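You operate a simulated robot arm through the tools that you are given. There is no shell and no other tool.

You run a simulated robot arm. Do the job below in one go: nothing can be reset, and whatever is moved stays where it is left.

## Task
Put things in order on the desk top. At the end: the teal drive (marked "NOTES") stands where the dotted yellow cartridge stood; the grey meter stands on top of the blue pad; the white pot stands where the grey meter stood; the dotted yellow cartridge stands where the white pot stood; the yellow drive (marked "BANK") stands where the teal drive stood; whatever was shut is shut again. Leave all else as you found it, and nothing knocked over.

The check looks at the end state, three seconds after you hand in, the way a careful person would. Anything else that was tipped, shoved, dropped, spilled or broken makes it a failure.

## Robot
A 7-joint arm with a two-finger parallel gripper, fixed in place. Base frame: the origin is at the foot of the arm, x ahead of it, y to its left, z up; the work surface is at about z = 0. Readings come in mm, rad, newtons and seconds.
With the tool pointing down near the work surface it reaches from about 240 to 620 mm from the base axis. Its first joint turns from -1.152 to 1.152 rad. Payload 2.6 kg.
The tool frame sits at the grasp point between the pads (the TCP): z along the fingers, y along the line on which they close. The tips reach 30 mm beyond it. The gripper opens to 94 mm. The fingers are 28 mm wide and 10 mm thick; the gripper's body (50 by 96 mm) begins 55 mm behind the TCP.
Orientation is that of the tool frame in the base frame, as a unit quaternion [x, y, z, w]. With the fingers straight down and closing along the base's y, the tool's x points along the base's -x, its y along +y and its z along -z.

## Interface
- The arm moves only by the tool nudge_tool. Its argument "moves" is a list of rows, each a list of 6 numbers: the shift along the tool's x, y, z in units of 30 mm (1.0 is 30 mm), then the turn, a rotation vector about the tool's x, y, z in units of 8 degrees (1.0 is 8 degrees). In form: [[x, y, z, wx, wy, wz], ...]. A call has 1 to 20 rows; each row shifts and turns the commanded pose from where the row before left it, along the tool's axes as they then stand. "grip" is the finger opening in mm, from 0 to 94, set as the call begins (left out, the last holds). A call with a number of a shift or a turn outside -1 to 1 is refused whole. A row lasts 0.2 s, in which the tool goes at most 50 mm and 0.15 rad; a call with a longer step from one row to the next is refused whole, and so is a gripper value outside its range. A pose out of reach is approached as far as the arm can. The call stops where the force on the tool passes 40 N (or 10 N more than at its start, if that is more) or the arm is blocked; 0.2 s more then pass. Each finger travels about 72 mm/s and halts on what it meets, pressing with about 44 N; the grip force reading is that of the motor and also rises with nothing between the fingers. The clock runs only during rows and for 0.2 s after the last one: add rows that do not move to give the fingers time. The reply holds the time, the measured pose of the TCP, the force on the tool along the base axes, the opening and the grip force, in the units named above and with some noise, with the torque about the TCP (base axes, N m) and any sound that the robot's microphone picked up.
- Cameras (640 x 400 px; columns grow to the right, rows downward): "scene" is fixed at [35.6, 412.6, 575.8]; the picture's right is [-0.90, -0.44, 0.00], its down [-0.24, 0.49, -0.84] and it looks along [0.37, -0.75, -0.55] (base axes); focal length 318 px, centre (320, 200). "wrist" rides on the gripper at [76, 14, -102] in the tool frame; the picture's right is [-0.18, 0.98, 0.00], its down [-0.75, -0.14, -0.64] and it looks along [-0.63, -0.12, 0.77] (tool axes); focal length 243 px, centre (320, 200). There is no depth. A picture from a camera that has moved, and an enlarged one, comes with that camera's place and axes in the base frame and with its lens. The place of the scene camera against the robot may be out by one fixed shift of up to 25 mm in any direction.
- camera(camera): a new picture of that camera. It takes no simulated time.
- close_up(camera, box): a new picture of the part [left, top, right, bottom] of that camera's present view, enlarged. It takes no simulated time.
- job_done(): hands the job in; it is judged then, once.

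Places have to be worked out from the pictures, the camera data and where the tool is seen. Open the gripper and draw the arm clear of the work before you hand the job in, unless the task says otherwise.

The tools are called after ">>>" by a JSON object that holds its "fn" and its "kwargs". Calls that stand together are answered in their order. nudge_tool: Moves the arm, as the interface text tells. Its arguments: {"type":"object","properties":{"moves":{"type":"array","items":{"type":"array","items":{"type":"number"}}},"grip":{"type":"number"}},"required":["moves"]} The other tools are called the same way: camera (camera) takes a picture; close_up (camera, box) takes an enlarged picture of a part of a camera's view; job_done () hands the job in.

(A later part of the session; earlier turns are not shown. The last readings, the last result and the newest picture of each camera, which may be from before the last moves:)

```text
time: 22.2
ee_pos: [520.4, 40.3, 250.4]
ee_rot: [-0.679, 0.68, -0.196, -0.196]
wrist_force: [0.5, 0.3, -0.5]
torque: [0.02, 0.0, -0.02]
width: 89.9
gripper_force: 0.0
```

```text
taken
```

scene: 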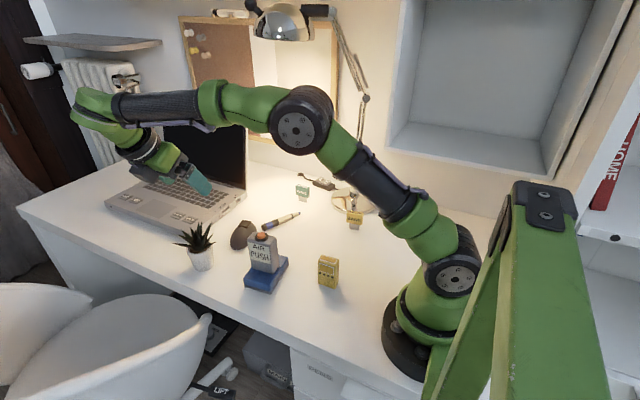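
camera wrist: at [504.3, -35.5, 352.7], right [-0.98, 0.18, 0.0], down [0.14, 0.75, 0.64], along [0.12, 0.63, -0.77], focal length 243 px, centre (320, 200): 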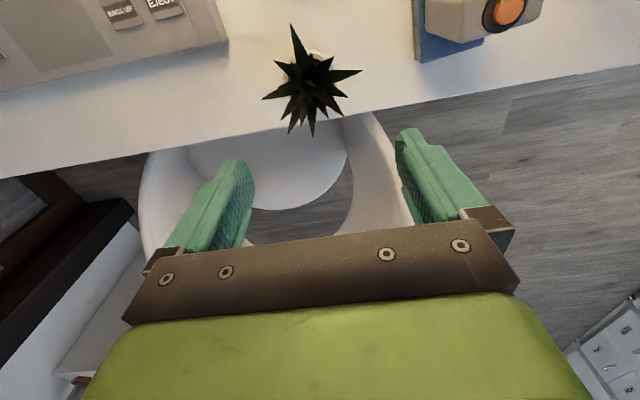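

The tilt goes the right way and the arm follows. I complete the remaining 28°.

>>> {"fn": "nudge_tool", "kwargs": {"moves": [[0, 0, 0, 0, 1, 0], [0, 0, 0, 0, 1, 0], [0, 0, 0, 0, 1, 0], [0, 0, 0, 0, 0.5, 0], [0, 0, 0, 0, 0, 0], [0, 0, 0, 0, 0, 0]], "grip": 94}}

>>> {"fn": "camera", "kwargs": {"camera": "scene"}}

>>> {"fn": "camera", "kwargs": {"camera": "wrist"}}

```text
time: 23.6
ee_pos: [519.0, 40.0, 249.9]
ee_rot: [0.612, -0.612, 0.354, 0.354]
wrist_force: [-0.5, 0.5, 0.3]
torque: [0.03, -0.01, -0.01]
width: 94.1
gripper_force: 0.0
```

```text
taken
```

scene: 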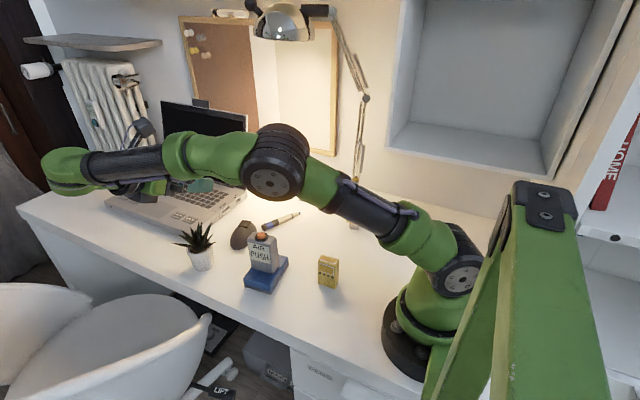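

```text
taken
camera wrist: at [504.2, 91.4, 367.5], right [-0.98, 0.09, -0.16], down [0.14, 0.93, -0.33], along [0.12, -0.35, -0.93], focal length 243 px, centre (320, 200)
```

wrist: 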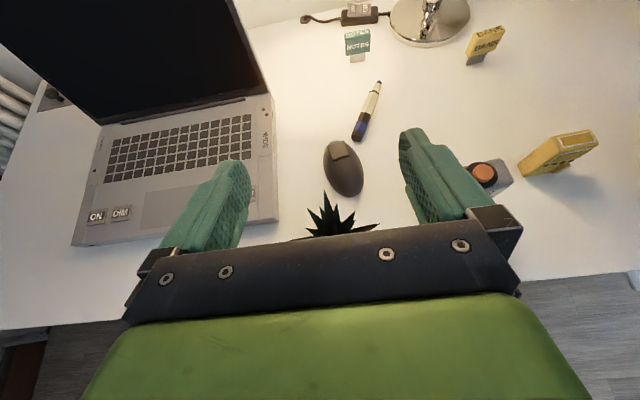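

The tool now points toward -y at 30° below level with the camera on top, as planned. I shift to y≈95 so the fingers stay outside the leaves, and descend part way.

>>> {"fn": "nudge_tool", "kwargs": {"moves": [[-0.458, -0.117, -0.794, 0, 0, 0], [-0.458, -0.117, -0.794, 0, 0, 0], [-0.771, 0, 0.445, 0, 0, 0], [-0.771, 0, 0.445, 0, 0, 0], [-0.771, 0, 0.445, 0, 0, 0], [0, 0, 0, 0, 0, 0], [0, 0, 0, 0, 0, 0]]}}

>>> {"fn": "camera", "kwargs": {"camera": "scene"}}

>>> {"fn": "camera", "kwargs": {"camera": "wrist"}}

```text
time: 25.2
ee_pos: [527.7, 94.6, 169.7]
ee_rot: [-0.612, 0.613, -0.353, -0.354]
wrist_force: [0.7, 0.1, 0.4]
torque: [0.01, -0.05, -0.06]
width: 94.2
gripper_force: 0.0
```

```text
taken
```

scene: 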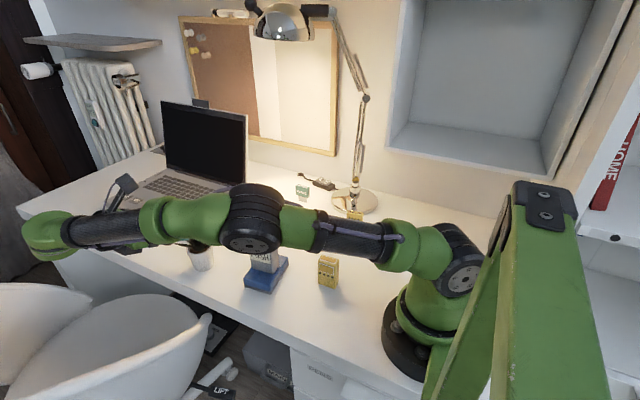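

```text
taken
camera wrist: at [512.2, 146.3, 286.7], right [-0.98, 0.09, -0.16], down [0.14, 0.93, -0.33], along [0.12, -0.35, -0.93], focal length 243 px, centre (320, 200)
```

wrist: 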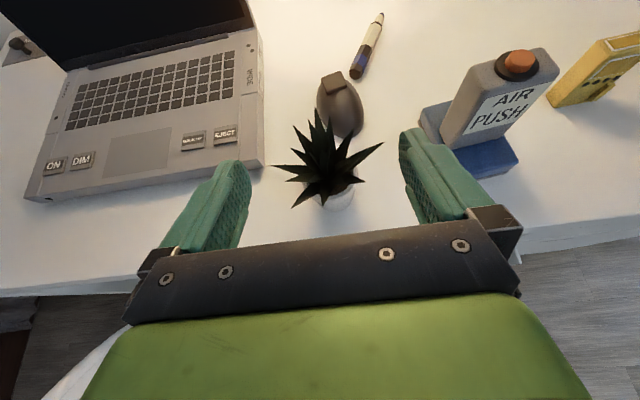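

The pot sits centred between the fingers in the wrist view and the arm is well clear of the meter. I continue down to about z=63.

>>> {"fn": "nudge_tool", "kwargs": {"moves": [[-0.77, 0, 0.445, 0, 0, 0], [-0.77, 0, 0.445, 0, 0, 0], [-0.77, 0, 0.445, 0, 0, 0], [-0.6, 0, 0.345, 0, 0, 0], [0, 0, 0, 0, 0, 0], [0, 0, 0, 0, 0, 0]]}}

>>> {"fn": "camera", "kwargs": {"camera": "scene"}}

>>> {"fn": "camera", "kwargs": {"camera": "wrist"}}

```text
time: 26.6
ee_pos: [526.0, 96.1, 69.2]
ee_rot: [0.613, -0.612, 0.353, 0.353]
wrist_force: [0.1, -0.9, 0.0]
torque: [0.0, 0.0, -0.03]
width: 94.1
gripper_force: 0.0
```

```text
taken
```

scene: 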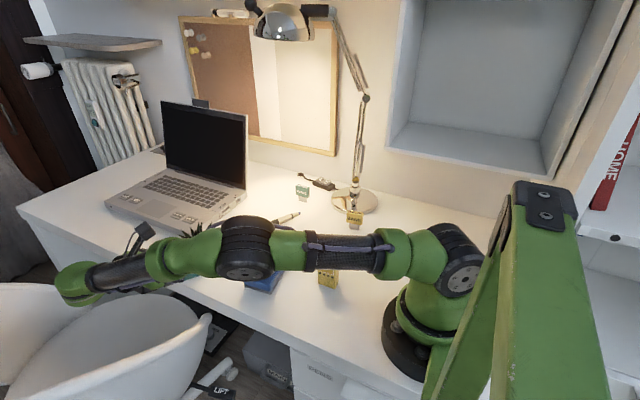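

```text
taken
camera wrist: at [511.1, 146.7, 186.4], right [-0.98, 0.09, -0.16], down [0.14, 0.93, -0.33], along [0.12, -0.35, -0.93], focal length 243 px, centre (320, 200)
```

wrist: 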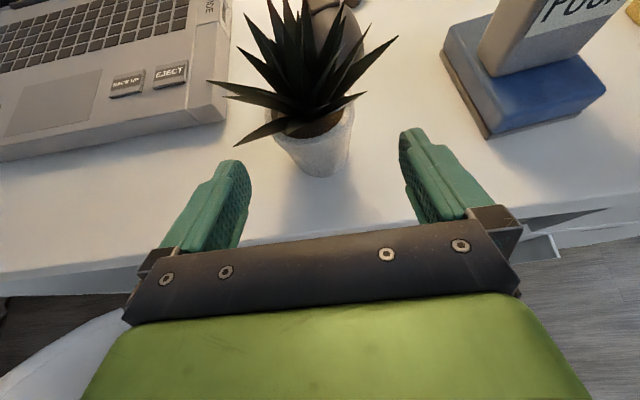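

From here the pot axis reads (526,36) and is centred between the fingers. I drop onto the planned line and slide in along the tool axis under the leaves, to TCP ≈ (526,49,35.5).

>>> {"fn": "nudge_tool", "kwargs": {"moves": [[-0.187, 0, 0, 0, 0, 0], [0, 0, 0.4, 0, 0, 0], [0, 0, 0.4, 0, 0, 0], [0, 0, 0.4, 0, 0, 0], [0, 0, 0, 0, 0, 0]]}}

>>> {"fn": "camera", "kwargs": {"camera": "wrist"}}

>>> {"fn": "close_up", "kwargs": {"camera": "scene", "box": [90, 200, 290, 310]}}

```text
time: 27.8
ee_pos: [526.1, 66.5, 47.2]
ee_rot: [0.612, -0.612, 0.354, 0.353]
wrist_force: [-0.1, 0.0, -1.0]
torque: [0.03, -0.04, 0.03]
width: 93.9
gripper_force: 0.1
```

```text
taken
camera wrist: at [511.2, 117.9, 164.0], right [-0.98, 0.09, -0.16], down [0.14, 0.93, -0.33], along [0.12, -0.35, -0.93], focal length 243 px, centre (320, 200)
```

wrist: 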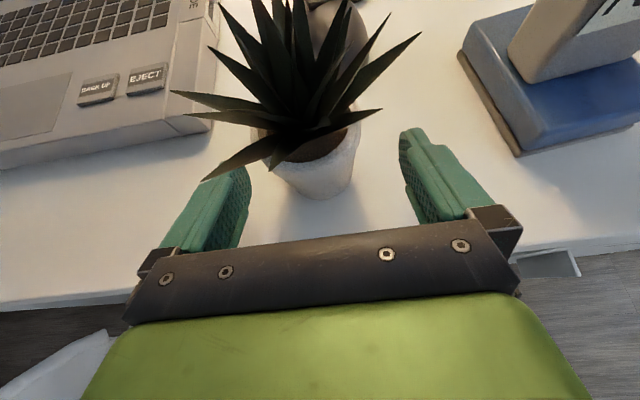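

```text
3.20 times, centred on (190, 255) of scene
camera zoom: at [35.6, 412.6, 575.8], right [-0.9, -0.44, 0.0], down [-0.24, 0.49, -0.84], along [0.37, -0.75, -0.55], focal length 1019 px, centre (736, 24)
```

zoom: 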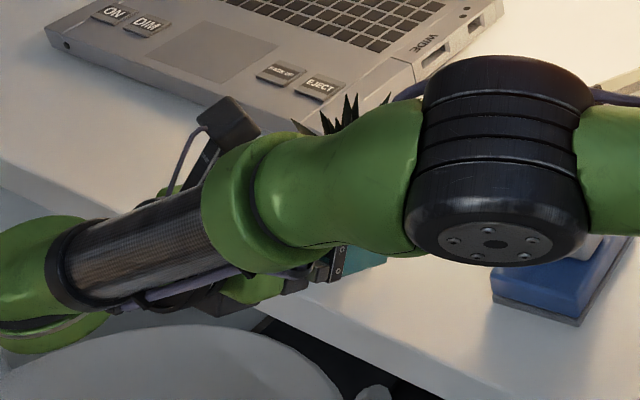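

No contact yet, and the leaves are above the fingers and palm. I advance the last 20 mm.

>>> {"fn": "nudge_tool", "kwargs": {"moves": [[-0.045, 0, 0.25, 0, 0, 0], [0, 0, 0.25, 0, 0, 0], [0, 0, 0.17, 0, 0, 0], [0, 0, 0, 0, 0, 0]]}}

>>> {"fn": "camera", "kwargs": {"camera": "wrist"}}

```text
time: 28.8
ee_pos: [527.2, 49.7, 35.5]
ee_rot: [-0.612, 0.613, -0.353, -0.355]
wrist_force: [-0.7, 0.5, -0.3]
torque: [-0.01, 0.02, 0.03]
width: 94.1
gripper_force: 0.1
```

```text
taken
camera wrist: at [511.2, 101.2, 153.0], right [-0.98, 0.09, -0.16], down [0.14, 0.93, -0.33], along [0.12, -0.35, -0.93], focal length 243 px, centre (320, 200)
```

wrist: 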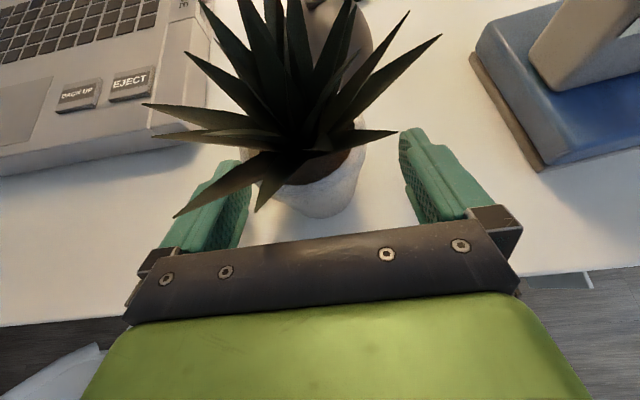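

The fingers straddle the pot symmetrically below the leaves. I close the gripper.

>>> {"fn": "nudge_tool", "kwargs": {"moves": [[0, 0, 0, 0, 0, 0], [0, 0, 0, 0, 0, 0], [0, 0, 0, 0, 0, 0], [0, 0, 0, 0, 0, 0], [0, 0, 0, 0, 0, 0]], "grip": 30}}

>>> {"fn": "camera", "kwargs": {"camera": "wrist"}}

```text
time: 30.0
ee_pos: [526.0, 49.9, 35.4]
ee_rot: [0.613, -0.612, 0.354, 0.354]
wrist_force: [-0.5, 0.1, 1.9]
torque: [-0.05, 0.07, 0.01]
width: 55.2
gripper_force: 43.2
```

```text
taken
camera wrist: at [511.2, 101.3, 153.1], right [-0.98, 0.09, -0.16], down [0.14, 0.93, -0.33], along [0.12, -0.35, -0.93], focal length 243 px, centre (320, 200)
```

wrist: 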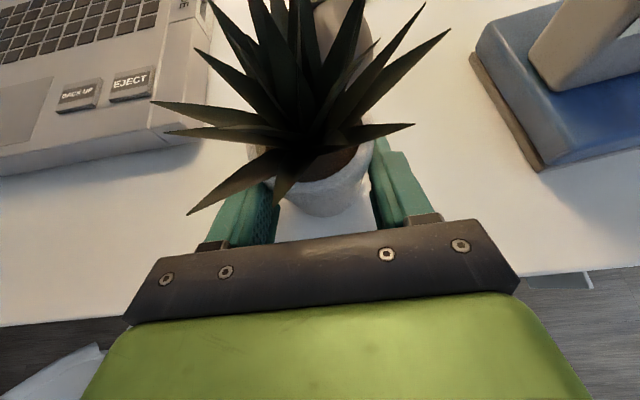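

It is gripped at 55 mm width. I lift straight up 25 mm and check that the pot comes along level.

>>> {"fn": "nudge_tool", "kwargs": {"moves": [[0.29, 0, -0.167, 0, 0, 0], [0.43, 0, -0.25, 0, 0, 0], [0, 0, 0, 0, 0, 0]]}}

>>> {"fn": "camera", "kwargs": {"camera": "wrist"}}

>>> {"fn": "camera", "kwargs": {"camera": "scene"}}

```text
time: 30.8
ee_pos: [526.5, 50.0, 61.5]
ee_rot: [-0.612, 0.613, -0.353, -0.354]
wrist_force: [-0.4, -0.4, 1.2]
torque: [0.01, 0.02, -0.02]
width: 58.5
gripper_force: 42.9
```

```text
taken
camera wrist: at [511.1, 101.4, 178.1], right [-0.98, 0.09, -0.16], down [0.14, 0.93, -0.33], along [0.12, -0.35, -0.93], focal length 243 px, centre (320, 200)
```

wrist: 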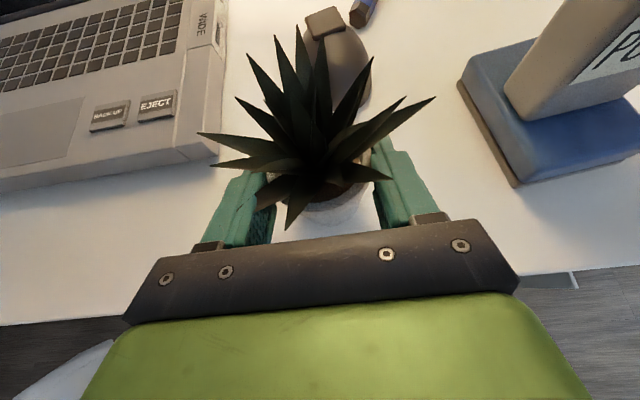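

```text
taken
```

scene: 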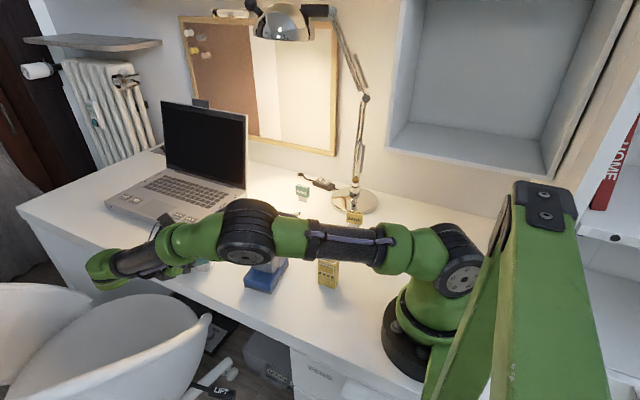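

The width rose to 58.5 mm and the plant looks farther from the hand, so the fingers probably slid up the tapered wall. I look closely before doing anything else.

>>> {"fn": "close_up", "kwargs": {"camera": "wrist", "box": [190, 20, 450, 250]}}

>>> {"fn": "close_up", "kwargs": {"camera": "scene", "box": [150, 200, 310, 300]}}

```text
1.74 times, centred on (320, 135) of wrist
camera zoom: at [511.1, 101.4, 178.1], right [-0.98, 0.09, -0.16], down [0.14, 0.93, -0.33], along [0.12, -0.35, -0.93], focal length 422 px, centre (320, 313)
```

zoom: 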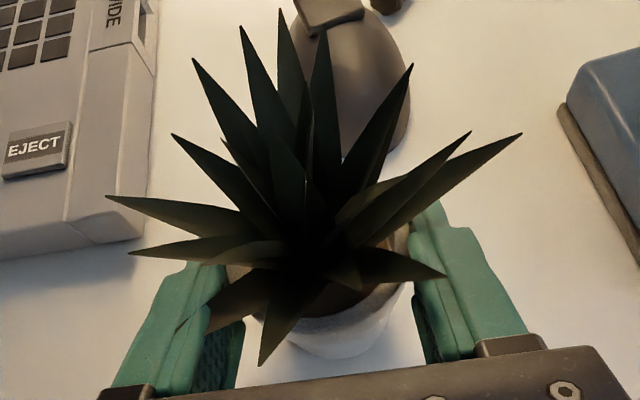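

```text
4.00 times, centred on (230, 250) of scene
camera zoom: at [35.6, 412.6, 575.8], right [-0.9, -0.44, 0.0], down [-0.24, 0.49, -0.84], along [0.37, -0.75, -0.55], focal length 1273 px, centre (680, 0)
```

zoom: 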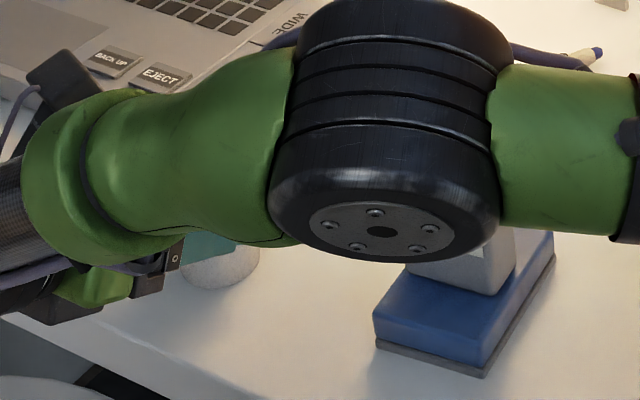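

The bottom edge sits where it would if the pot were still standing on the desk, so the fingers slid upward along the tapered wall. I test with a very slow small lift and watch the force and width.

>>> {"fn": "nudge_tool", "kwargs": {"moves": [[0.03, 0, -0.0173, 0, 0, 0], [0.03, 0, -0.0173, 0, 0, 0], [0.03, 0, -0.0173, 0, 0, 0]]}}

>>> {"fn": "camera", "kwargs": {"camera": "wrist"}}

```text
time: 31.6
ee_pos: [525.5, 49.4, 64.2]
ee_rot: [0.613, -0.612, 0.353, 0.354]
wrist_force: [-0.5, -0.6, -1.9]
torque: [0.03, 0.01, 0.02]
width: 58.4
gripper_force: 44.4
```

```text
taken
camera wrist: at [510.8, 101.2, 180.8], right [-0.98, 0.09, -0.16], down [0.14, 0.93, -0.33], along [0.12, -0.35, -0.93], focal length 243 px, centre (320, 200)
```

wrist: 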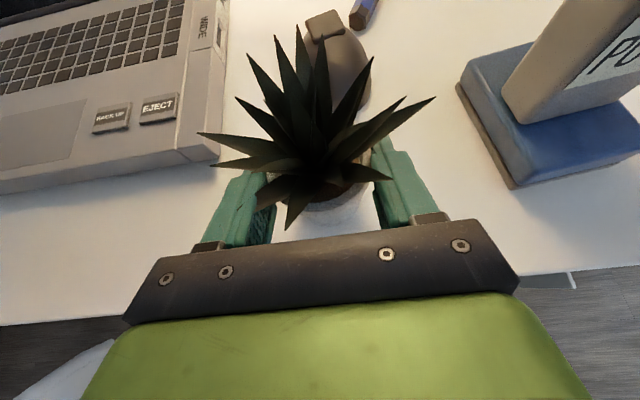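

Now the plant keeps its place in the wrist view while the background moves, so it is rising with the fingers, held at the rim. I continue slowly another 12 mm to confirm.

>>> {"fn": "nudge_tool", "kwargs": {"moves": [[0.06, 0, -0.0346, 0, 0, 0], [0.06, 0, -0.0346, 0, 0, 0], [0.06, 0, -0.0346, 0, 0, 0], [0.06, 0, -0.0346, 0, 0, 0], [0.06, 0, -0.0346, 0, 0, 0], [0.06, 0, -0.0346, 0, 0, 0], [0, 0, 0, 0, 0, 0]]}}

>>> {"fn": "camera", "kwargs": {"camera": "wrist"}}

>>> {"fn": "close_up", "kwargs": {"camera": "scene", "box": [150, 200, 310, 300]}}

```text
time: 33.2
ee_pos: [526.6, 49.3, 75.5]
ee_rot: [-0.612, 0.612, -0.354, -0.354]
wrist_force: [0.5, 0.1, -1.5]
torque: [0.02, -0.05, -0.01]
width: 58.6
gripper_force: 44.3
```

```text
taken
camera wrist: at [511.1, 101.1, 193.3], right [-0.98, 0.09, -0.16], down [0.14, 0.93, -0.33], along [0.12, -0.35, -0.93], focal length 243 px, centre (320, 200)
```

wrist: 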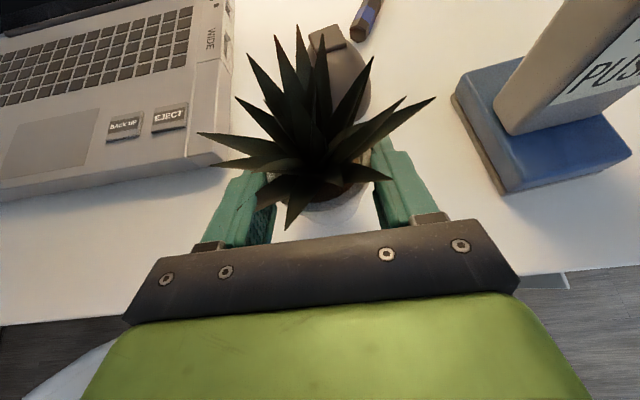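

```text
4.00 times, centred on (230, 250) of scene
camera zoom: at [35.6, 412.6, 575.8], right [-0.9, -0.44, 0.0], down [-0.24, 0.49, -0.84], along [0.37, -0.75, -0.55], focal length 1273 px, centre (680, 0)
```

zoom: 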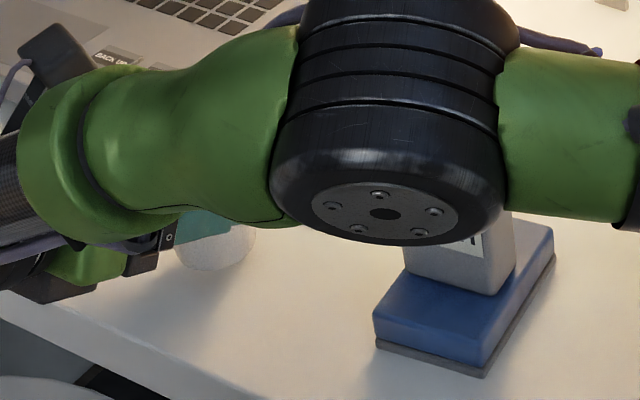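

The pot is off the desk (about 14 mm) and held at the rim at 58.6 mm, reading roughly 1.5 N. I lift it smoothly to about z=215, so it can clear the meter.

>>> {"fn": "nudge_tool", "kwargs": {"moves": [[0.2, 0, -0.115, 0, 0, 0], [0.4, 0, -0.231, 0, 0, 0], [0.5, 0, -0.289, 0, 0, 0], [0.5, 0, -0.289, 0, 0, 0], [0.5, 0, -0.289, 0, 0, 0], [0.5, 0, -0.289, 0, 0, 0], [0.5, 0, -0.289, 0, 0, 0], [0.5, 0, -0.289, 0, 0, 0], [0.3, 0, -0.173, 0, 0, 0], [0.15, 0, -0.087, 0, 0, 0], [0, 0, 0, 0, 0, 0]]}}

>>> {"fn": "camera", "kwargs": {"camera": "scene"}}

>>> {"fn": "camera", "kwargs": {"camera": "wrist"}}

```text
time: 35.6
ee_pos: [526.7, 50.1, 216.9]
ee_rot: [-0.612, 0.613, -0.353, -0.353]
wrist_force: [0.2, 0.9, -1.0]
torque: [0.04, 0.01, 0.03]
width: 58.5
gripper_force: 44.4
```

```text
taken
```

scene: 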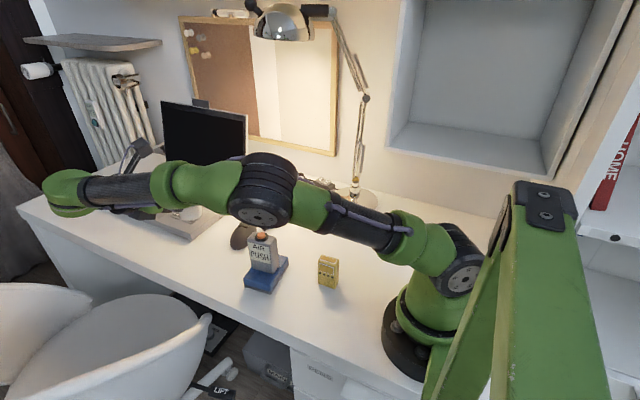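

```text
taken
camera wrist: at [510.7, 101.2, 334.0], right [-0.98, 0.09, -0.16], down [0.14, 0.93, -0.33], along [0.12, -0.35, -0.93], focal length 243 px, centre (320, 200)
```

wrist: 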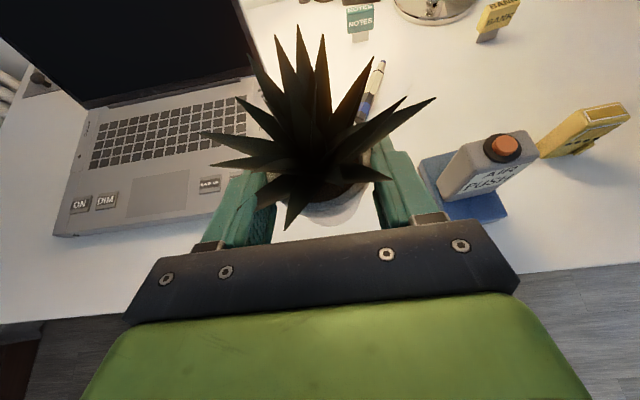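

The pot hangs steadily. I carry it at this height toward (300,-120), keeping the tool orientation for now. The pot bottom is near z=155 and passes clear of the meter.

>>> {"fn": "nudge_tool", "kwargs": {"moves": [[0.1, 0.27, 0.175, 0, 0, 0], [0.2024, 0.538, 0.3505, 0, 0, 0], [0.2024, 0.538, 0.3505, 0, 0, 0], [0.2024, 0.538, 0.3505, 0, 0, 0], [0.2024, 0.538, 0.3505, 0, 0, 0], [0.2024, 0.538, 0.3505, 0, 0, 0], [0.2024, 0.538, 0.3505, 0, 0, 0], [0.2024, 0.538, 0.3505, 0, 0, 0], [0, 0, 0, 0, 0, 0]]}}

>>> {"fn": "camera", "kwargs": {"camera": "scene"}}

```text
time: 37.6
ee_pos: [406.2, -41.2, 216.9]
ee_rot: [0.613, -0.612, 0.354, 0.353]
wrist_force: [0.7, -0.6, -1.3]
torque: [0.03, 0.02, 0.01]
width: 58.7
gripper_force: 44.0
```

```text
taken
```

scene: 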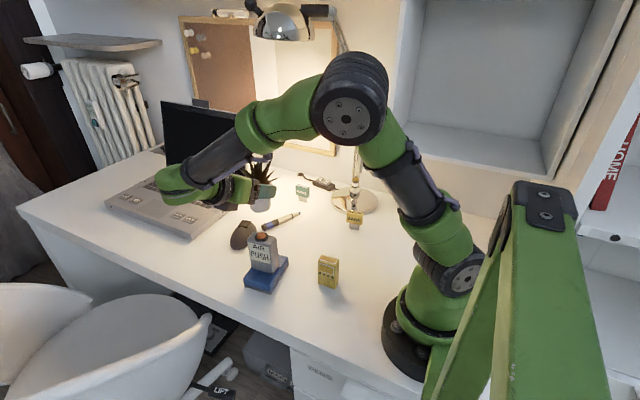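

The arm tracks well and the pot is now visible in the scene. I check how upright it hangs.

>>> {"fn": "close_up", "kwargs": {"camera": "scene", "box": [200, 140, 320, 220]}}

```text
5.00 times, centred on (260, 180) of scene
camera zoom: at [35.6, 412.6, 575.8], right [-0.9, -0.44, 0.0], down [-0.24, 0.49, -0.84], along [0.37, -0.75, -0.55], focal length 1592 px, centre (620, 300)
```

zoom: 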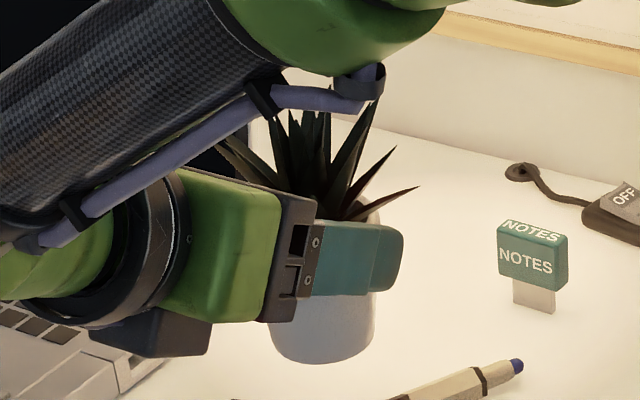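

The pot hangs upright with the fingers around its upper part. I continue to about (300,-120).

>>> {"fn": "nudge_tool", "kwargs": {"moves": [[0.1, 0.27, 0.175, 0, 0, 0], [0.2024, 0.538, 0.3505, 0, 0, 0], [0.2024, 0.538, 0.3505, 0, 0, 0], [0.2024, 0.538, 0.3505, 0, 0, 0], [0.2024, 0.538, 0.3505, 0, 0, 0], [0.2024, 0.538, 0.3505, 0, 0, 0], [0.2024, 0.538, 0.3505, 0, 0, 0], [0, 0, 0, 0, 0, 0]]}}

>>> {"fn": "camera", "kwargs": {"camera": "scene"}}

>>> {"fn": "camera", "kwargs": {"camera": "wrist"}}

```text
time: 39.4
ee_pos: [301.2, -120.3, 217.2]
ee_rot: [-0.612, 0.613, -0.354, -0.354]
wrist_force: [0.5, 0.1, -2.3]
torque: [0.03, 0.01, 0.02]
width: 58.3
gripper_force: 43.5
```

```text
taken
```

scene: 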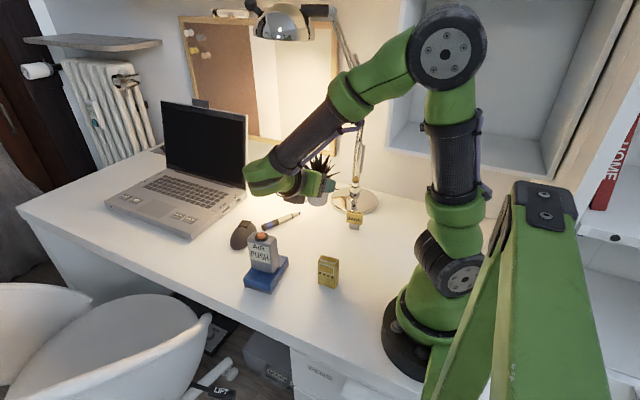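

```text
taken
camera wrist: at [285.0, -68.4, 334.1], right [-0.98, 0.09, -0.16], down [0.14, 0.93, -0.33], along [0.12, -0.35, -0.93], focal length 243 px, centre (320, 200)
```

wrist: 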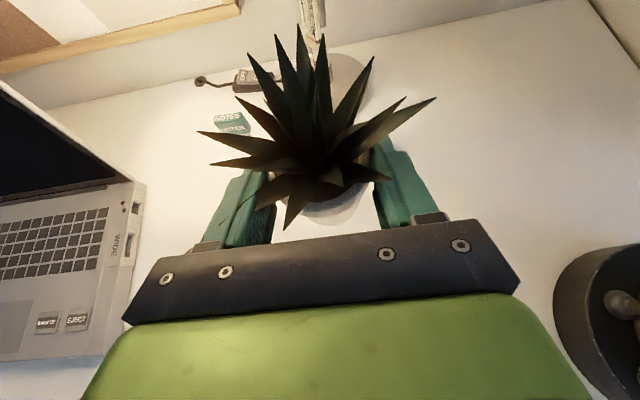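

Here I rotate the held pot about the vertical, so that the hand will come in from the +x side and stay away from the meter and cartridge when placing. First 40°.

>>> {"fn": "nudge_tool", "kwargs": {"moves": [[0, 0, 0, -0.43, 0, 0.25], [0, 0, 0, -0.866, 0, 0.5], [0, 0, 0, -0.866, 0, 0.5], [0, 0, 0, -0.866, 0, 0.5], [0, 0, 0, -0.866, 0, 0.5], [0, 0, 0, -0.43, 0, 0.25], [0, 0, 0, 0, 0, 0]]}}

>>> {"fn": "camera", "kwargs": {"camera": "scene"}}

```text
time: 41.0
ee_pos: [300.1, -119.4, 217.1]
ee_rot: [-0.365, 0.785, -0.211, -0.454]
wrist_force: [0.6, 0.6, -2.1]
torque: [0.02, -0.02, -0.01]
width: 58.4
gripper_force: 44.0
```

```text
taken
```

scene: 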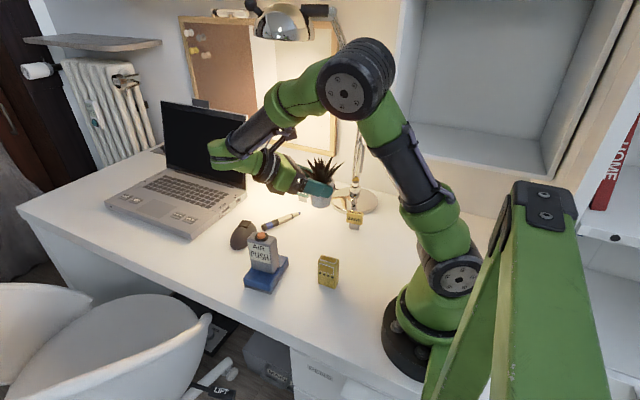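

The tool now points at azimuth -130° with the same 30° tilt, and the pot is stable. I turn a further 45°.

>>> {"fn": "nudge_tool", "kwargs": {"moves": [[0, 0, 0, -0.43, 0, 0.25], [0, 0, 0, -0.866, 0, 0.5], [0, 0, 0, -0.866, 0, 0.5], [0, 0, 0, -0.866, 0, 0.5], [0, 0, 0, -0.866, 0, 0.5], [0, 0, 0, -0.866, 0, 0.5], [0, 0, 0, 0, 0, 0]]}}

>>> {"fn": "camera", "kwargs": {"camera": "scene"}}

>>> {"fn": "camera", "kwargs": {"camera": "wrist"}}

```text
time: 42.6
ee_pos: [301.1, -119.6, 218.1]
ee_rot: [-0.045, 0.865, -0.027, -0.499]
wrist_force: [0.5, -0.4, -0.9]
torque: [-0.02, -0.05, 0.01]
width: 58.4
gripper_force: 44.6
```

```text
taken
```

scene: 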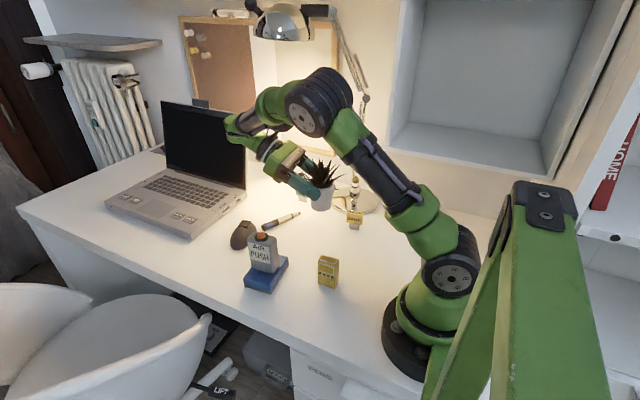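

```text
taken
camera wrist: at [348.8, -99.5, 334.4], right [-0.01, 0.99, -0.16], down [0.94, -0.04, -0.33], along [-0.33, -0.15, -0.93], focal length 243 px, centre (320, 200)
```

wrist: 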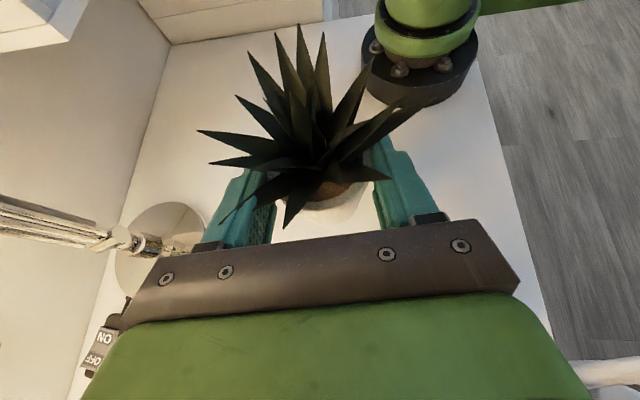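

The arm handles this pose, and the hand now points back toward the base (azimuth -174°). I line up so the pot axis is over the meter's old spot, with TCP near (301,-142), and lower to z≈100.

>>> {"fn": "nudge_tool", "kwargs": {"moves": [[0.038, -0.743, 0.068, 0, 0, 0], [0, 0, 0, 0, 0, 0], [-0.3, 0, 0.173, 0, 0, 0], [-0.5, 0, 0.288, 0, 0, 0], [-0.5, 0, 0.288, 0, 0, 0], [-0.5, 0, 0.288, 0, 0, 0], [-0.5, 0, 0.288, 0, 0, 0], [-0.5, 0, 0.288, 0, 0, 0], [-0.4, 0, 0.231, 0, 0, 0], [-0.2, 0, 0.115, 0, 0, 0], [0, 0, 0, 0, 0, 0]]}}

>>> {"fn": "camera", "kwargs": {"camera": "scene"}}

>>> {"fn": "camera", "kwargs": {"camera": "wrist"}}

```text
time: 45.0
ee_pos: [301.1, -142.0, 99.0]
ee_rot: [-0.045, 0.865, -0.026, -0.499]
wrist_force: [0.5, 0.2, -2.9]
torque: [-0.03, -0.08, -0.03]
width: 58.5
gripper_force: 43.8
```

```text
taken
```

scene: 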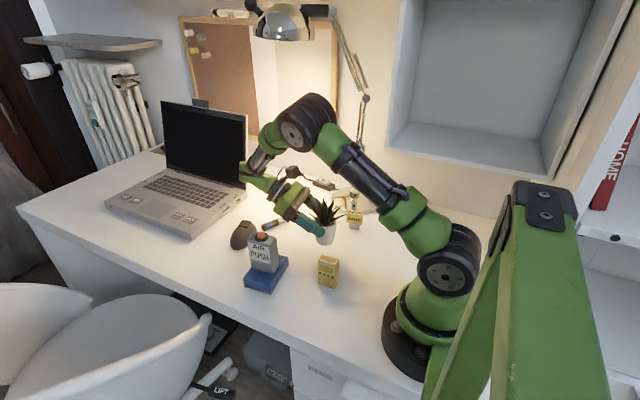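

```text
taken
camera wrist: at [348.9, -122.1, 216.3], right [-0.01, 0.99, -0.16], down [0.94, -0.04, -0.33], along [-0.33, -0.15, -0.93], focal length 243 px, centre (320, 200)
```

wrist: 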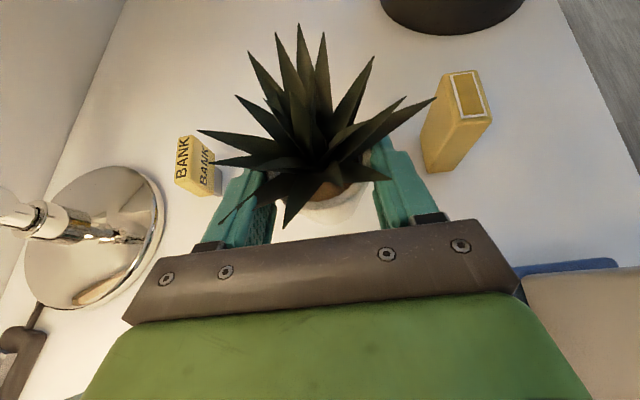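

The pot is over the spot and the other things are clear. I lower to about z=70.

>>> {"fn": "nudge_tool", "kwargs": {"moves": [[-0.3, 0, 0.173, 0, 0, 0], [-0.3, 0, 0.173, 0, 0, 0], [-0.2, 0, 0.115, 0, 0, 0], [0, 0, 0, 0, 0, 0]]}}

>>> {"fn": "close_up", "kwargs": {"camera": "scene", "box": [250, 170, 390, 290]}}

```text
time: 46.0
ee_pos: [301.3, -142.4, 71.5]
ee_rot: [-0.046, 0.865, -0.026, -0.5]
wrist_force: [0.2, 0.2, -1.5]
torque: [0.03, -0.03, -0.01]
width: 58.5
gripper_force: 44.0
```

```text
3.33 times, centred on (320, 230) of scene
camera zoom: at [35.6, 412.6, 575.8], right [-0.9, -0.44, 0.0], down [-0.24, 0.49, -0.84], along [0.37, -0.75, -0.55], focal length 1061 px, centre (320, 100)
```

zoom: 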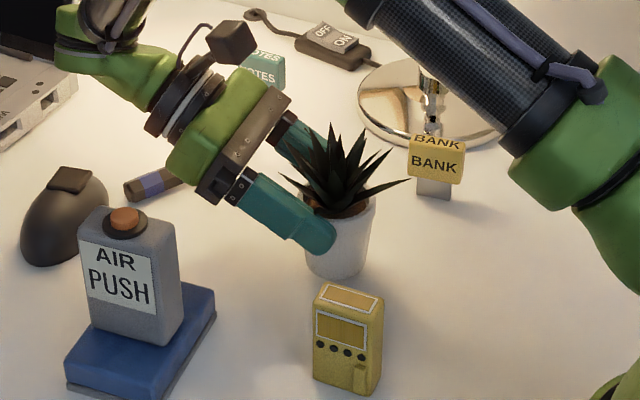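

The pot is upright a few mm above the desk. I lower slowly, watching for contact.

>>> {"fn": "nudge_tool", "kwargs": {"moves": [[-0.06, 0, 0.0346, 0, 0, 0], [-0.06, 0, 0.0346, 0, 0, 0], [-0.06, 0, 0.0346, 0, 0, 0]]}}

```text
time: 46.8
ee_pos: [300.6, -141.6, 65.6]
ee_rot: [-0.045, 0.865, -0.026, -0.499]
wrist_force: [0.5, -0.5, -1.3]
torque: [0.01, -0.05, 0.0]
width: 58.7
gripper_force: 44.1
```

>>> {"fn": "nudge_tool", "kwargs": {"moves": [[-0.04, 0, 0.0231, 0, 0, 0], [-0.04, 0, 0.0231, 0, 0, 0], [0, 0, 0, 0, 0, 0]]}}

```text
time: 47.6
ee_pos: [301.4, -143.3, 63.6]
ee_rot: [-0.045, 0.865, -0.026, -0.499]
wrist_force: [1.0, 0.6, -1.7]
torque: [-0.01, -0.01, -0.01]
width: 58.5
gripper_force: 43.4
```

Still no contact at z≈63.6 (force about -1.7 N is just the pot's weight). I step down another 2 mm.

>>> {"fn": "nudge_tool", "kwargs": {"moves": [[-0.035, 0, 0.0202, 0, 0, 0], [-0.035, 0, 0.0202, 0, 0, 0], [0, 0, 0, 0, 0, 0]]}}

>>> {"fn": "close_up", "kwargs": {"camera": "scene", "box": [290, 200, 370, 270]}}

```text
time: 48.4
ee_pos: [301.6, -141.8, 60.7]
ee_rot: [-0.045, 0.865, -0.027, -0.5]
wrist_force: [-1.4, 1.4, 12.0]
torque: [0.35, 0.34, -0.02]
width: 58.8
gripper_force: 44.2
```

```text
5.71 times, centred on (330, 235) of scene
camera zoom: at [35.6, 412.6, 575.7], right [-0.9, -0.44, 0.0], down [-0.24, 0.49, -0.84], along [0.37, -0.75, -0.55], focal length 1819 px, centre (263, 0)
```

zoom: 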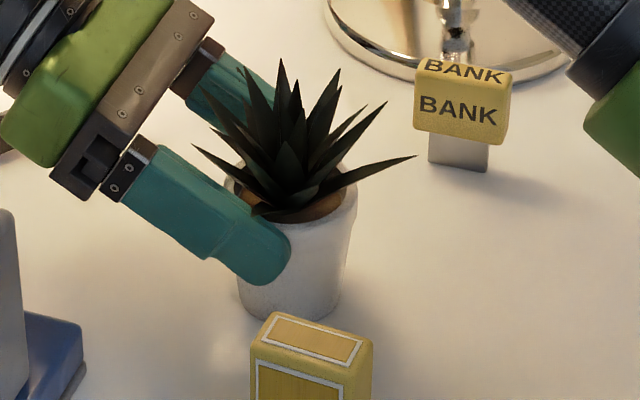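

The pot now stands on the desk with about 12 N of push. I ease up 1 mm, then open the fingers a little to 72 mm so they clear the rim without reaching the leaf tips.

>>> {"fn": "nudge_tool", "kwargs": {"moves": [[0.03, 0, -0.0173, 0, 0, 0], [0, 0, 0, 0, 0, 0]]}}

>>> {"fn": "nudge_tool", "kwargs": {"moves": [[0, 0, 0, 0, 0, 0], [0, 0, 0, 0, 0, 0]], "grip": 72}}

>>> {"fn": "close_up", "kwargs": {"camera": "scene", "box": [290, 200, 370, 270]}}

>>> {"fn": "camera", "kwargs": {"camera": "wrist"}}

```text
time: 49.0
ee_pos: [301.0, -141.8, 59.8]
ee_rot: [-0.046, 0.865, -0.027, -0.499]
wrist_force: [-0.5, 0.0, -2.0]
torque: [0.01, -0.03, 0.04]
width: 58.4
gripper_force: 43.3
```

```text
time: 49.6
ee_pos: [301.7, -142.3, 60.6]
ee_rot: [-0.046, 0.865, -0.027, -0.499]
wrist_force: [0.3, -0.2, -0.1]
torque: [0.0, 0.04, 0.02]
width: 72.1
gripper_force: 0.2
```

```text
5.71 times, centred on (330, 235) of scene
camera zoom: at [35.6, 412.6, 575.8], right [-0.9, -0.44, 0.0], down [-0.24, 0.49, -0.84], along [0.37, -0.75, -0.55], focal length 1819 px, centre (263, 0)
```

zoom: 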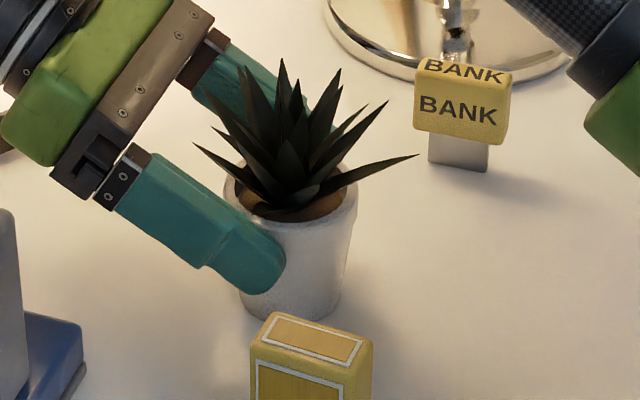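

```text
taken
camera wrist: at [349.2, -122.1, 178.2], right [-0.01, 0.99, -0.16], down [0.94, -0.04, -0.33], along [-0.33, -0.15, -0.93], focal length 243 px, centre (320, 200)
```

wrist: 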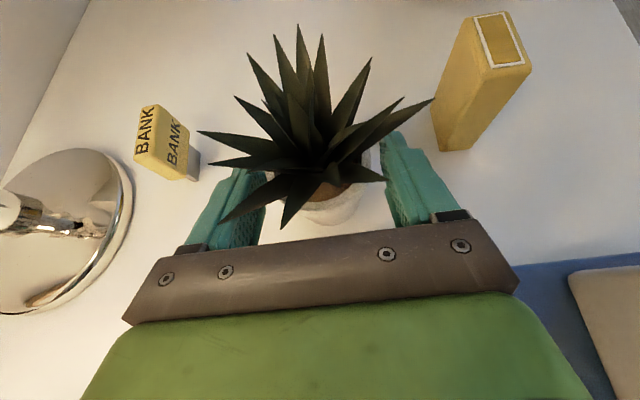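

The pot stands free and upright. I back the hand straight out horizontally toward +x, staying low under the leaves.

>>> {"fn": "nudge_tool", "kwargs": {"moves": [[-0.1, 0, -0.173, 0, 0, 0], [-0.2, 0, -0.346, 0, 0, 0], [-0.2, 0, -0.346, 0, 0, 0], [-0.2, 0, -0.346, 0, 0, 0], [-0.3, 0, -0.52, 0, 0, 0], [-0.3, 0, -0.52, 0, 0, 0], [0, 0, 0, 0, 0, 0]]}}

>>> {"fn": "camera", "kwargs": {"camera": "scene"}}

>>> {"fn": "camera", "kwargs": {"camera": "wrist"}}

```text
time: 51.2
ee_pos: [378.5, -135.0, 60.6]
ee_rot: [-0.045, 0.865, -0.026, -0.5]
wrist_force: [0.4, -0.7, 1.2]
torque: [-0.02, 0.05, 0.0]
width: 71.9
gripper_force: 0.1
```

```text
taken
```

scene: 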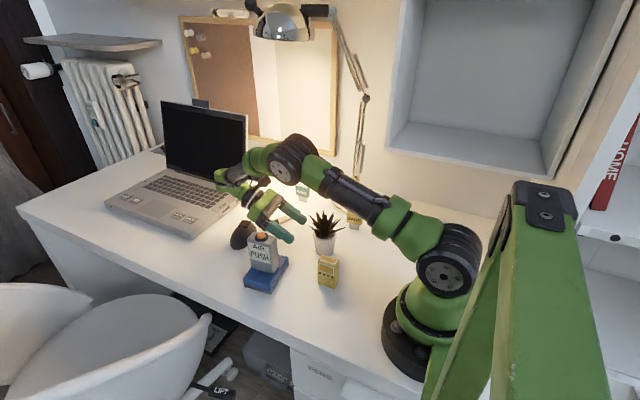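

```text
taken
camera wrist: at [426.4, -113.9, 178.4], right [-0.01, 0.99, -0.16], down [0.94, -0.04, -0.33], along [-0.33, -0.15, -0.93], focal length 243 px, centre (320, 200)
```

wrist: 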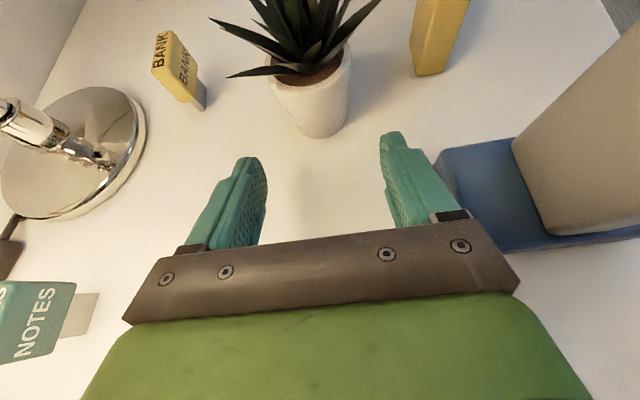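

The pot stands upright on its new spot and the hand is clear of it. I raise the hand straight up, then tilt the tool back to point down.

>>> {"fn": "nudge_tool", "kwargs": {"moves": [[0.6, 0, -0.346, 0, 0, 0], [0.866, 0, -0.5, 0, 0, 0], [0.866, 0, -0.5, 0, 0, 0], [0.866, 0, -0.5, 0, 0, 0], [0.866, 0, -0.5, 0, 0, 0], [0, 0, 0, 0, -1, 0], [0, 0, 0, 0, -1, 0], [0, 0, 0, 0, -1, 0], [0, 0, 0, 0, -1, 0], [0, 0, 0, 0, -1, 0], [0, 0, 0, 0, -1, 0], [0, 0, 0, 0, -1, 0], [0, 0, 0, 0, -0.5, 0], [0, 0, 0, 0, 0, 0]], "grip": 94}}

>>> {"fn": "camera", "kwargs": {"camera": "scene"}}

>>> {"fn": "camera", "kwargs": {"camera": "wrist"}}

```text
time: 54.2
ee_pos: [379.2, -132.7, 141.8]
ee_rot: [-0.053, 0.999, 0.0, 0.001]
wrist_force: [0.4, 0.0, -0.9]
torque: [0.03, -0.04, -0.01]
width: 93.7
gripper_force: 0.0
out of reach, approached as far as the arm can: row 4, 5
```

```text
taken
```

scene: 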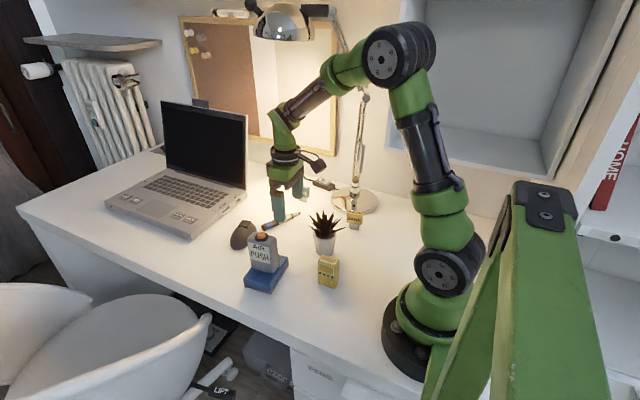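

```text
taken
camera wrist: at [300.2, -126.7, 244.2], right [0.08, 1.0, 0.0], down [0.76, -0.06, 0.64], along [0.64, -0.05, -0.77], focal length 243 px, centre (320, 200)
```

wrist: 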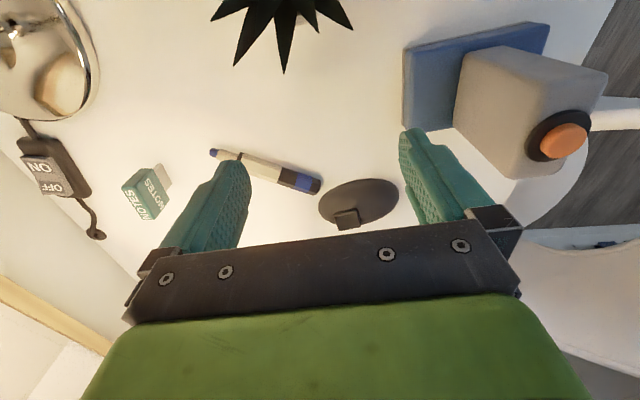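

The tool points down again. I raise it to z≈262 and move over the near area, so I can measure the cartridge from above.

>>> {"fn": "nudge_tool", "kwargs": {"moves": [[0, 0, -0.8, 0, 0, 0], [0, 0, -0.8, 0, 0, 0], [0, 0, -0.8, 0, 0, 0], [0, 0, -0.8, 0, 0, 0], [0, 0, -0.8, 0, 0, 0], [0.718, 0.632, 0, 0, 0, 0], [0.718, 0.632, 0, 0, 0, 0], [0.718, 0.632, 0, 0, 0, 0], [0.718, 0.632, 0, 0, 0, 0], [0.718, 0.632, 0, 0, 0, 0], [0, 0, 0, 0, 0, 0], [0, 0, 0, 0, 0, 0]]}}

>>> {"fn": "camera", "kwargs": {"camera": "wrist"}}

>>> {"fn": "camera", "kwargs": {"camera": "scene"}}

```text
time: 56.8
ee_pos: [261.7, -49.4, 262.8]
ee_rot: [-0.052, 0.999, 0.0, 0.0]
wrist_force: [-0.1, 1.1, 0.1]
torque: [0.02, -0.02, 0.01]
width: 93.8
gripper_force: 0.0
```

```text
taken
camera wrist: at [183.9, -42.9, 364.3], right [0.08, 1.0, 0.0], down [0.76, -0.06, 0.64], along [0.64, -0.05, -0.77], focal length 243 px, centre (320, 200)
```

wrist: 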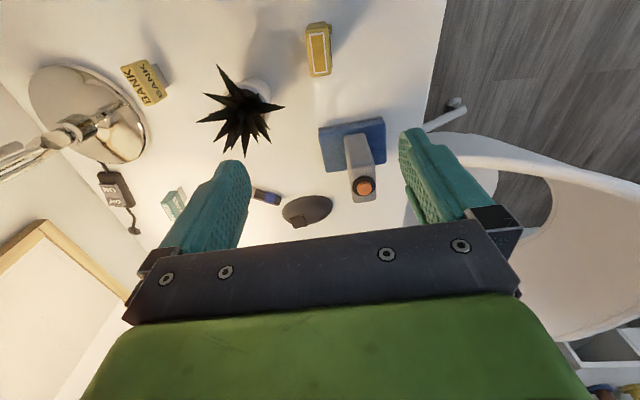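

```text
taken
```

scene: 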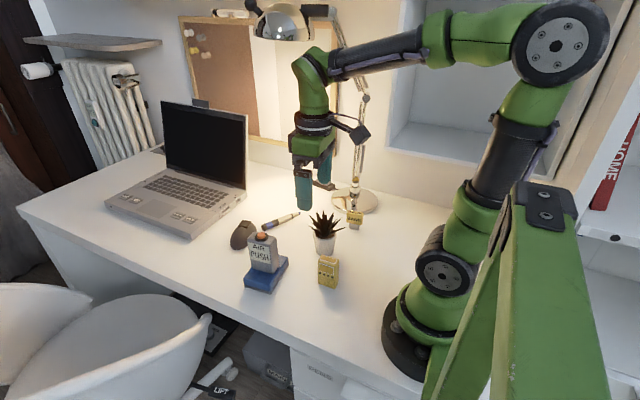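

>>> {"fn": "close_up", "kwargs": {"camera": "wrist", "box": [270, 10, 366, 70]}}

>>> {"fn": "close_up", "kwargs": {"camera": "wrist", "box": [190, 50, 310, 160]}}

>>> {"fn": "close_up", "kwargs": {"camera": "scene", "box": [290, 200, 370, 300]}}

```text
6.67 times, centred on (318, 40) of wrist
camera zoom: at [183.9, -42.9, 364.3], right [0.08, 1.0, 0.0], down [0.76, -0.06, 0.64], along [0.64, -0.05, -0.77], focal length 1618 px, centre (333, 1267)
```

zoom: 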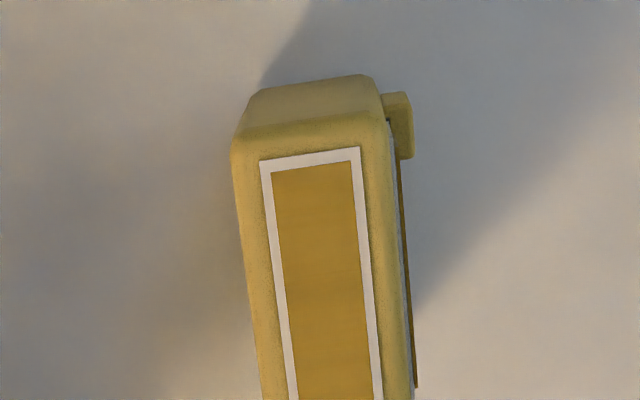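

```text
3.64 times, centred on (250, 105) of wrist
camera zoom: at [183.9, -42.9, 364.3], right [0.08, 1.0, 0.0], down [0.76, -0.06, 0.64], along [0.64, -0.05, -0.77], focal length 882 px, centre (574, 546)
```

zoom: 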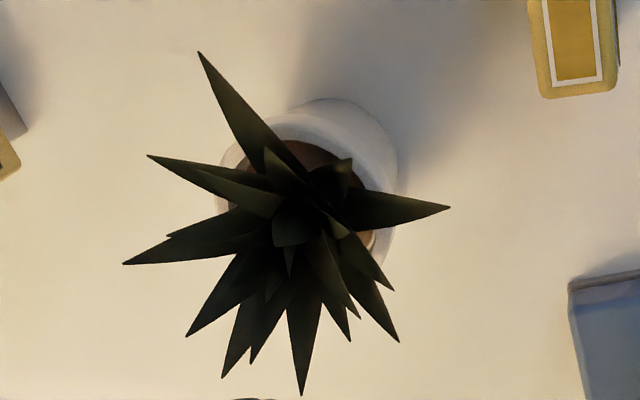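

```text
4.00 times, centred on (330, 250) of scene
camera zoom: at [35.6, 412.6, 575.8], right [-0.9, -0.44, 0.0], down [-0.24, 0.49, -0.84], along [0.37, -0.75, -0.55], focal length 1273 px, centre (280, 0)
```

zoom: 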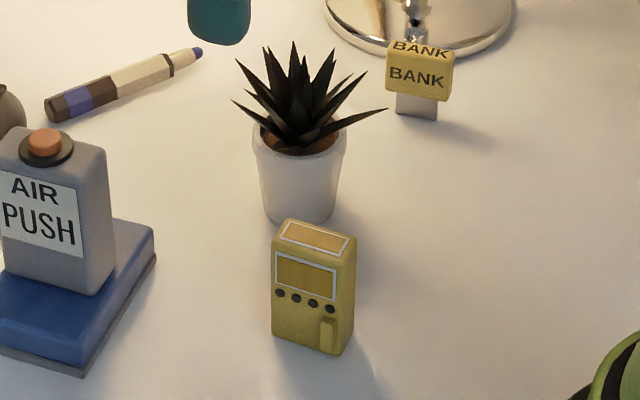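

The pot stands at about (284,-141), close to the meter's old centre. The cartridge spans roughly x 207–250 and y -59…-37, is about 70 mm tall, and has a small latch low on its +y face. I move above it at z≈142 with the tool square to it.

>>> {"fn": "nudge_tool", "kwargs": {"moves": [[0, 0, 0, 0, 0, 0.69], [0.43, 0.024, 0, 0, 0, 0], [0.43, 0.024, 0, 0, 0, 0], [0, 0, 0.8, 0, 0, 0], [0, 0, 0.8, 0, 0, 0], [0, 0, 0.8, 0, 0, 0], [0, 0, 0.8, 0, 0, 0], [0, 0, 0.8, 0, 0, 0], [0, 0, 0, 0, 0, 0]], "grip": 70}}

>>> {"fn": "camera", "kwargs": {"camera": "wrist"}}

>>> {"fn": "close_up", "kwargs": {"camera": "scene", "box": [270, 160, 430, 300]}}

```text
time: 58.8
ee_pos: [236.5, -50.3, 140.9]
ee_rot: [-0.005, 1.0, 0.0, 0.0]
wrist_force: [0.8, -0.5, 0.1]
torque: [-0.02, 0.01, 0.0]
width: 70.3
gripper_force: 0.1
```

```text
taken
camera wrist: at [158.5, -35.2, 243.2], right [0.18, 0.98, 0.0], down [0.75, -0.13, 0.64], along [0.63, -0.11, -0.77], focal length 243 px, centre (320, 200)
```

wrist: 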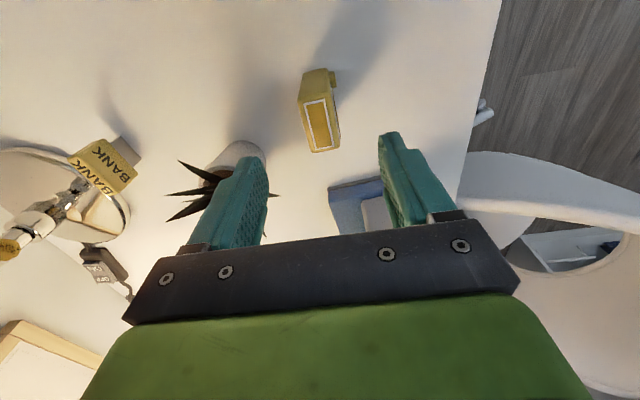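

```text
2.86 times, centred on (350, 230) of scene
camera zoom: at [35.6, 412.6, 575.8], right [-0.9, -0.44, 0.0], down [-0.24, 0.49, -0.84], along [0.37, -0.75, -0.55], focal length 909 px, centre (234, 114)
```

zoom: 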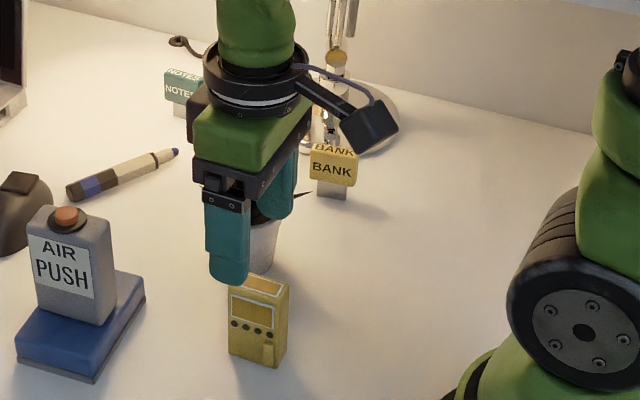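

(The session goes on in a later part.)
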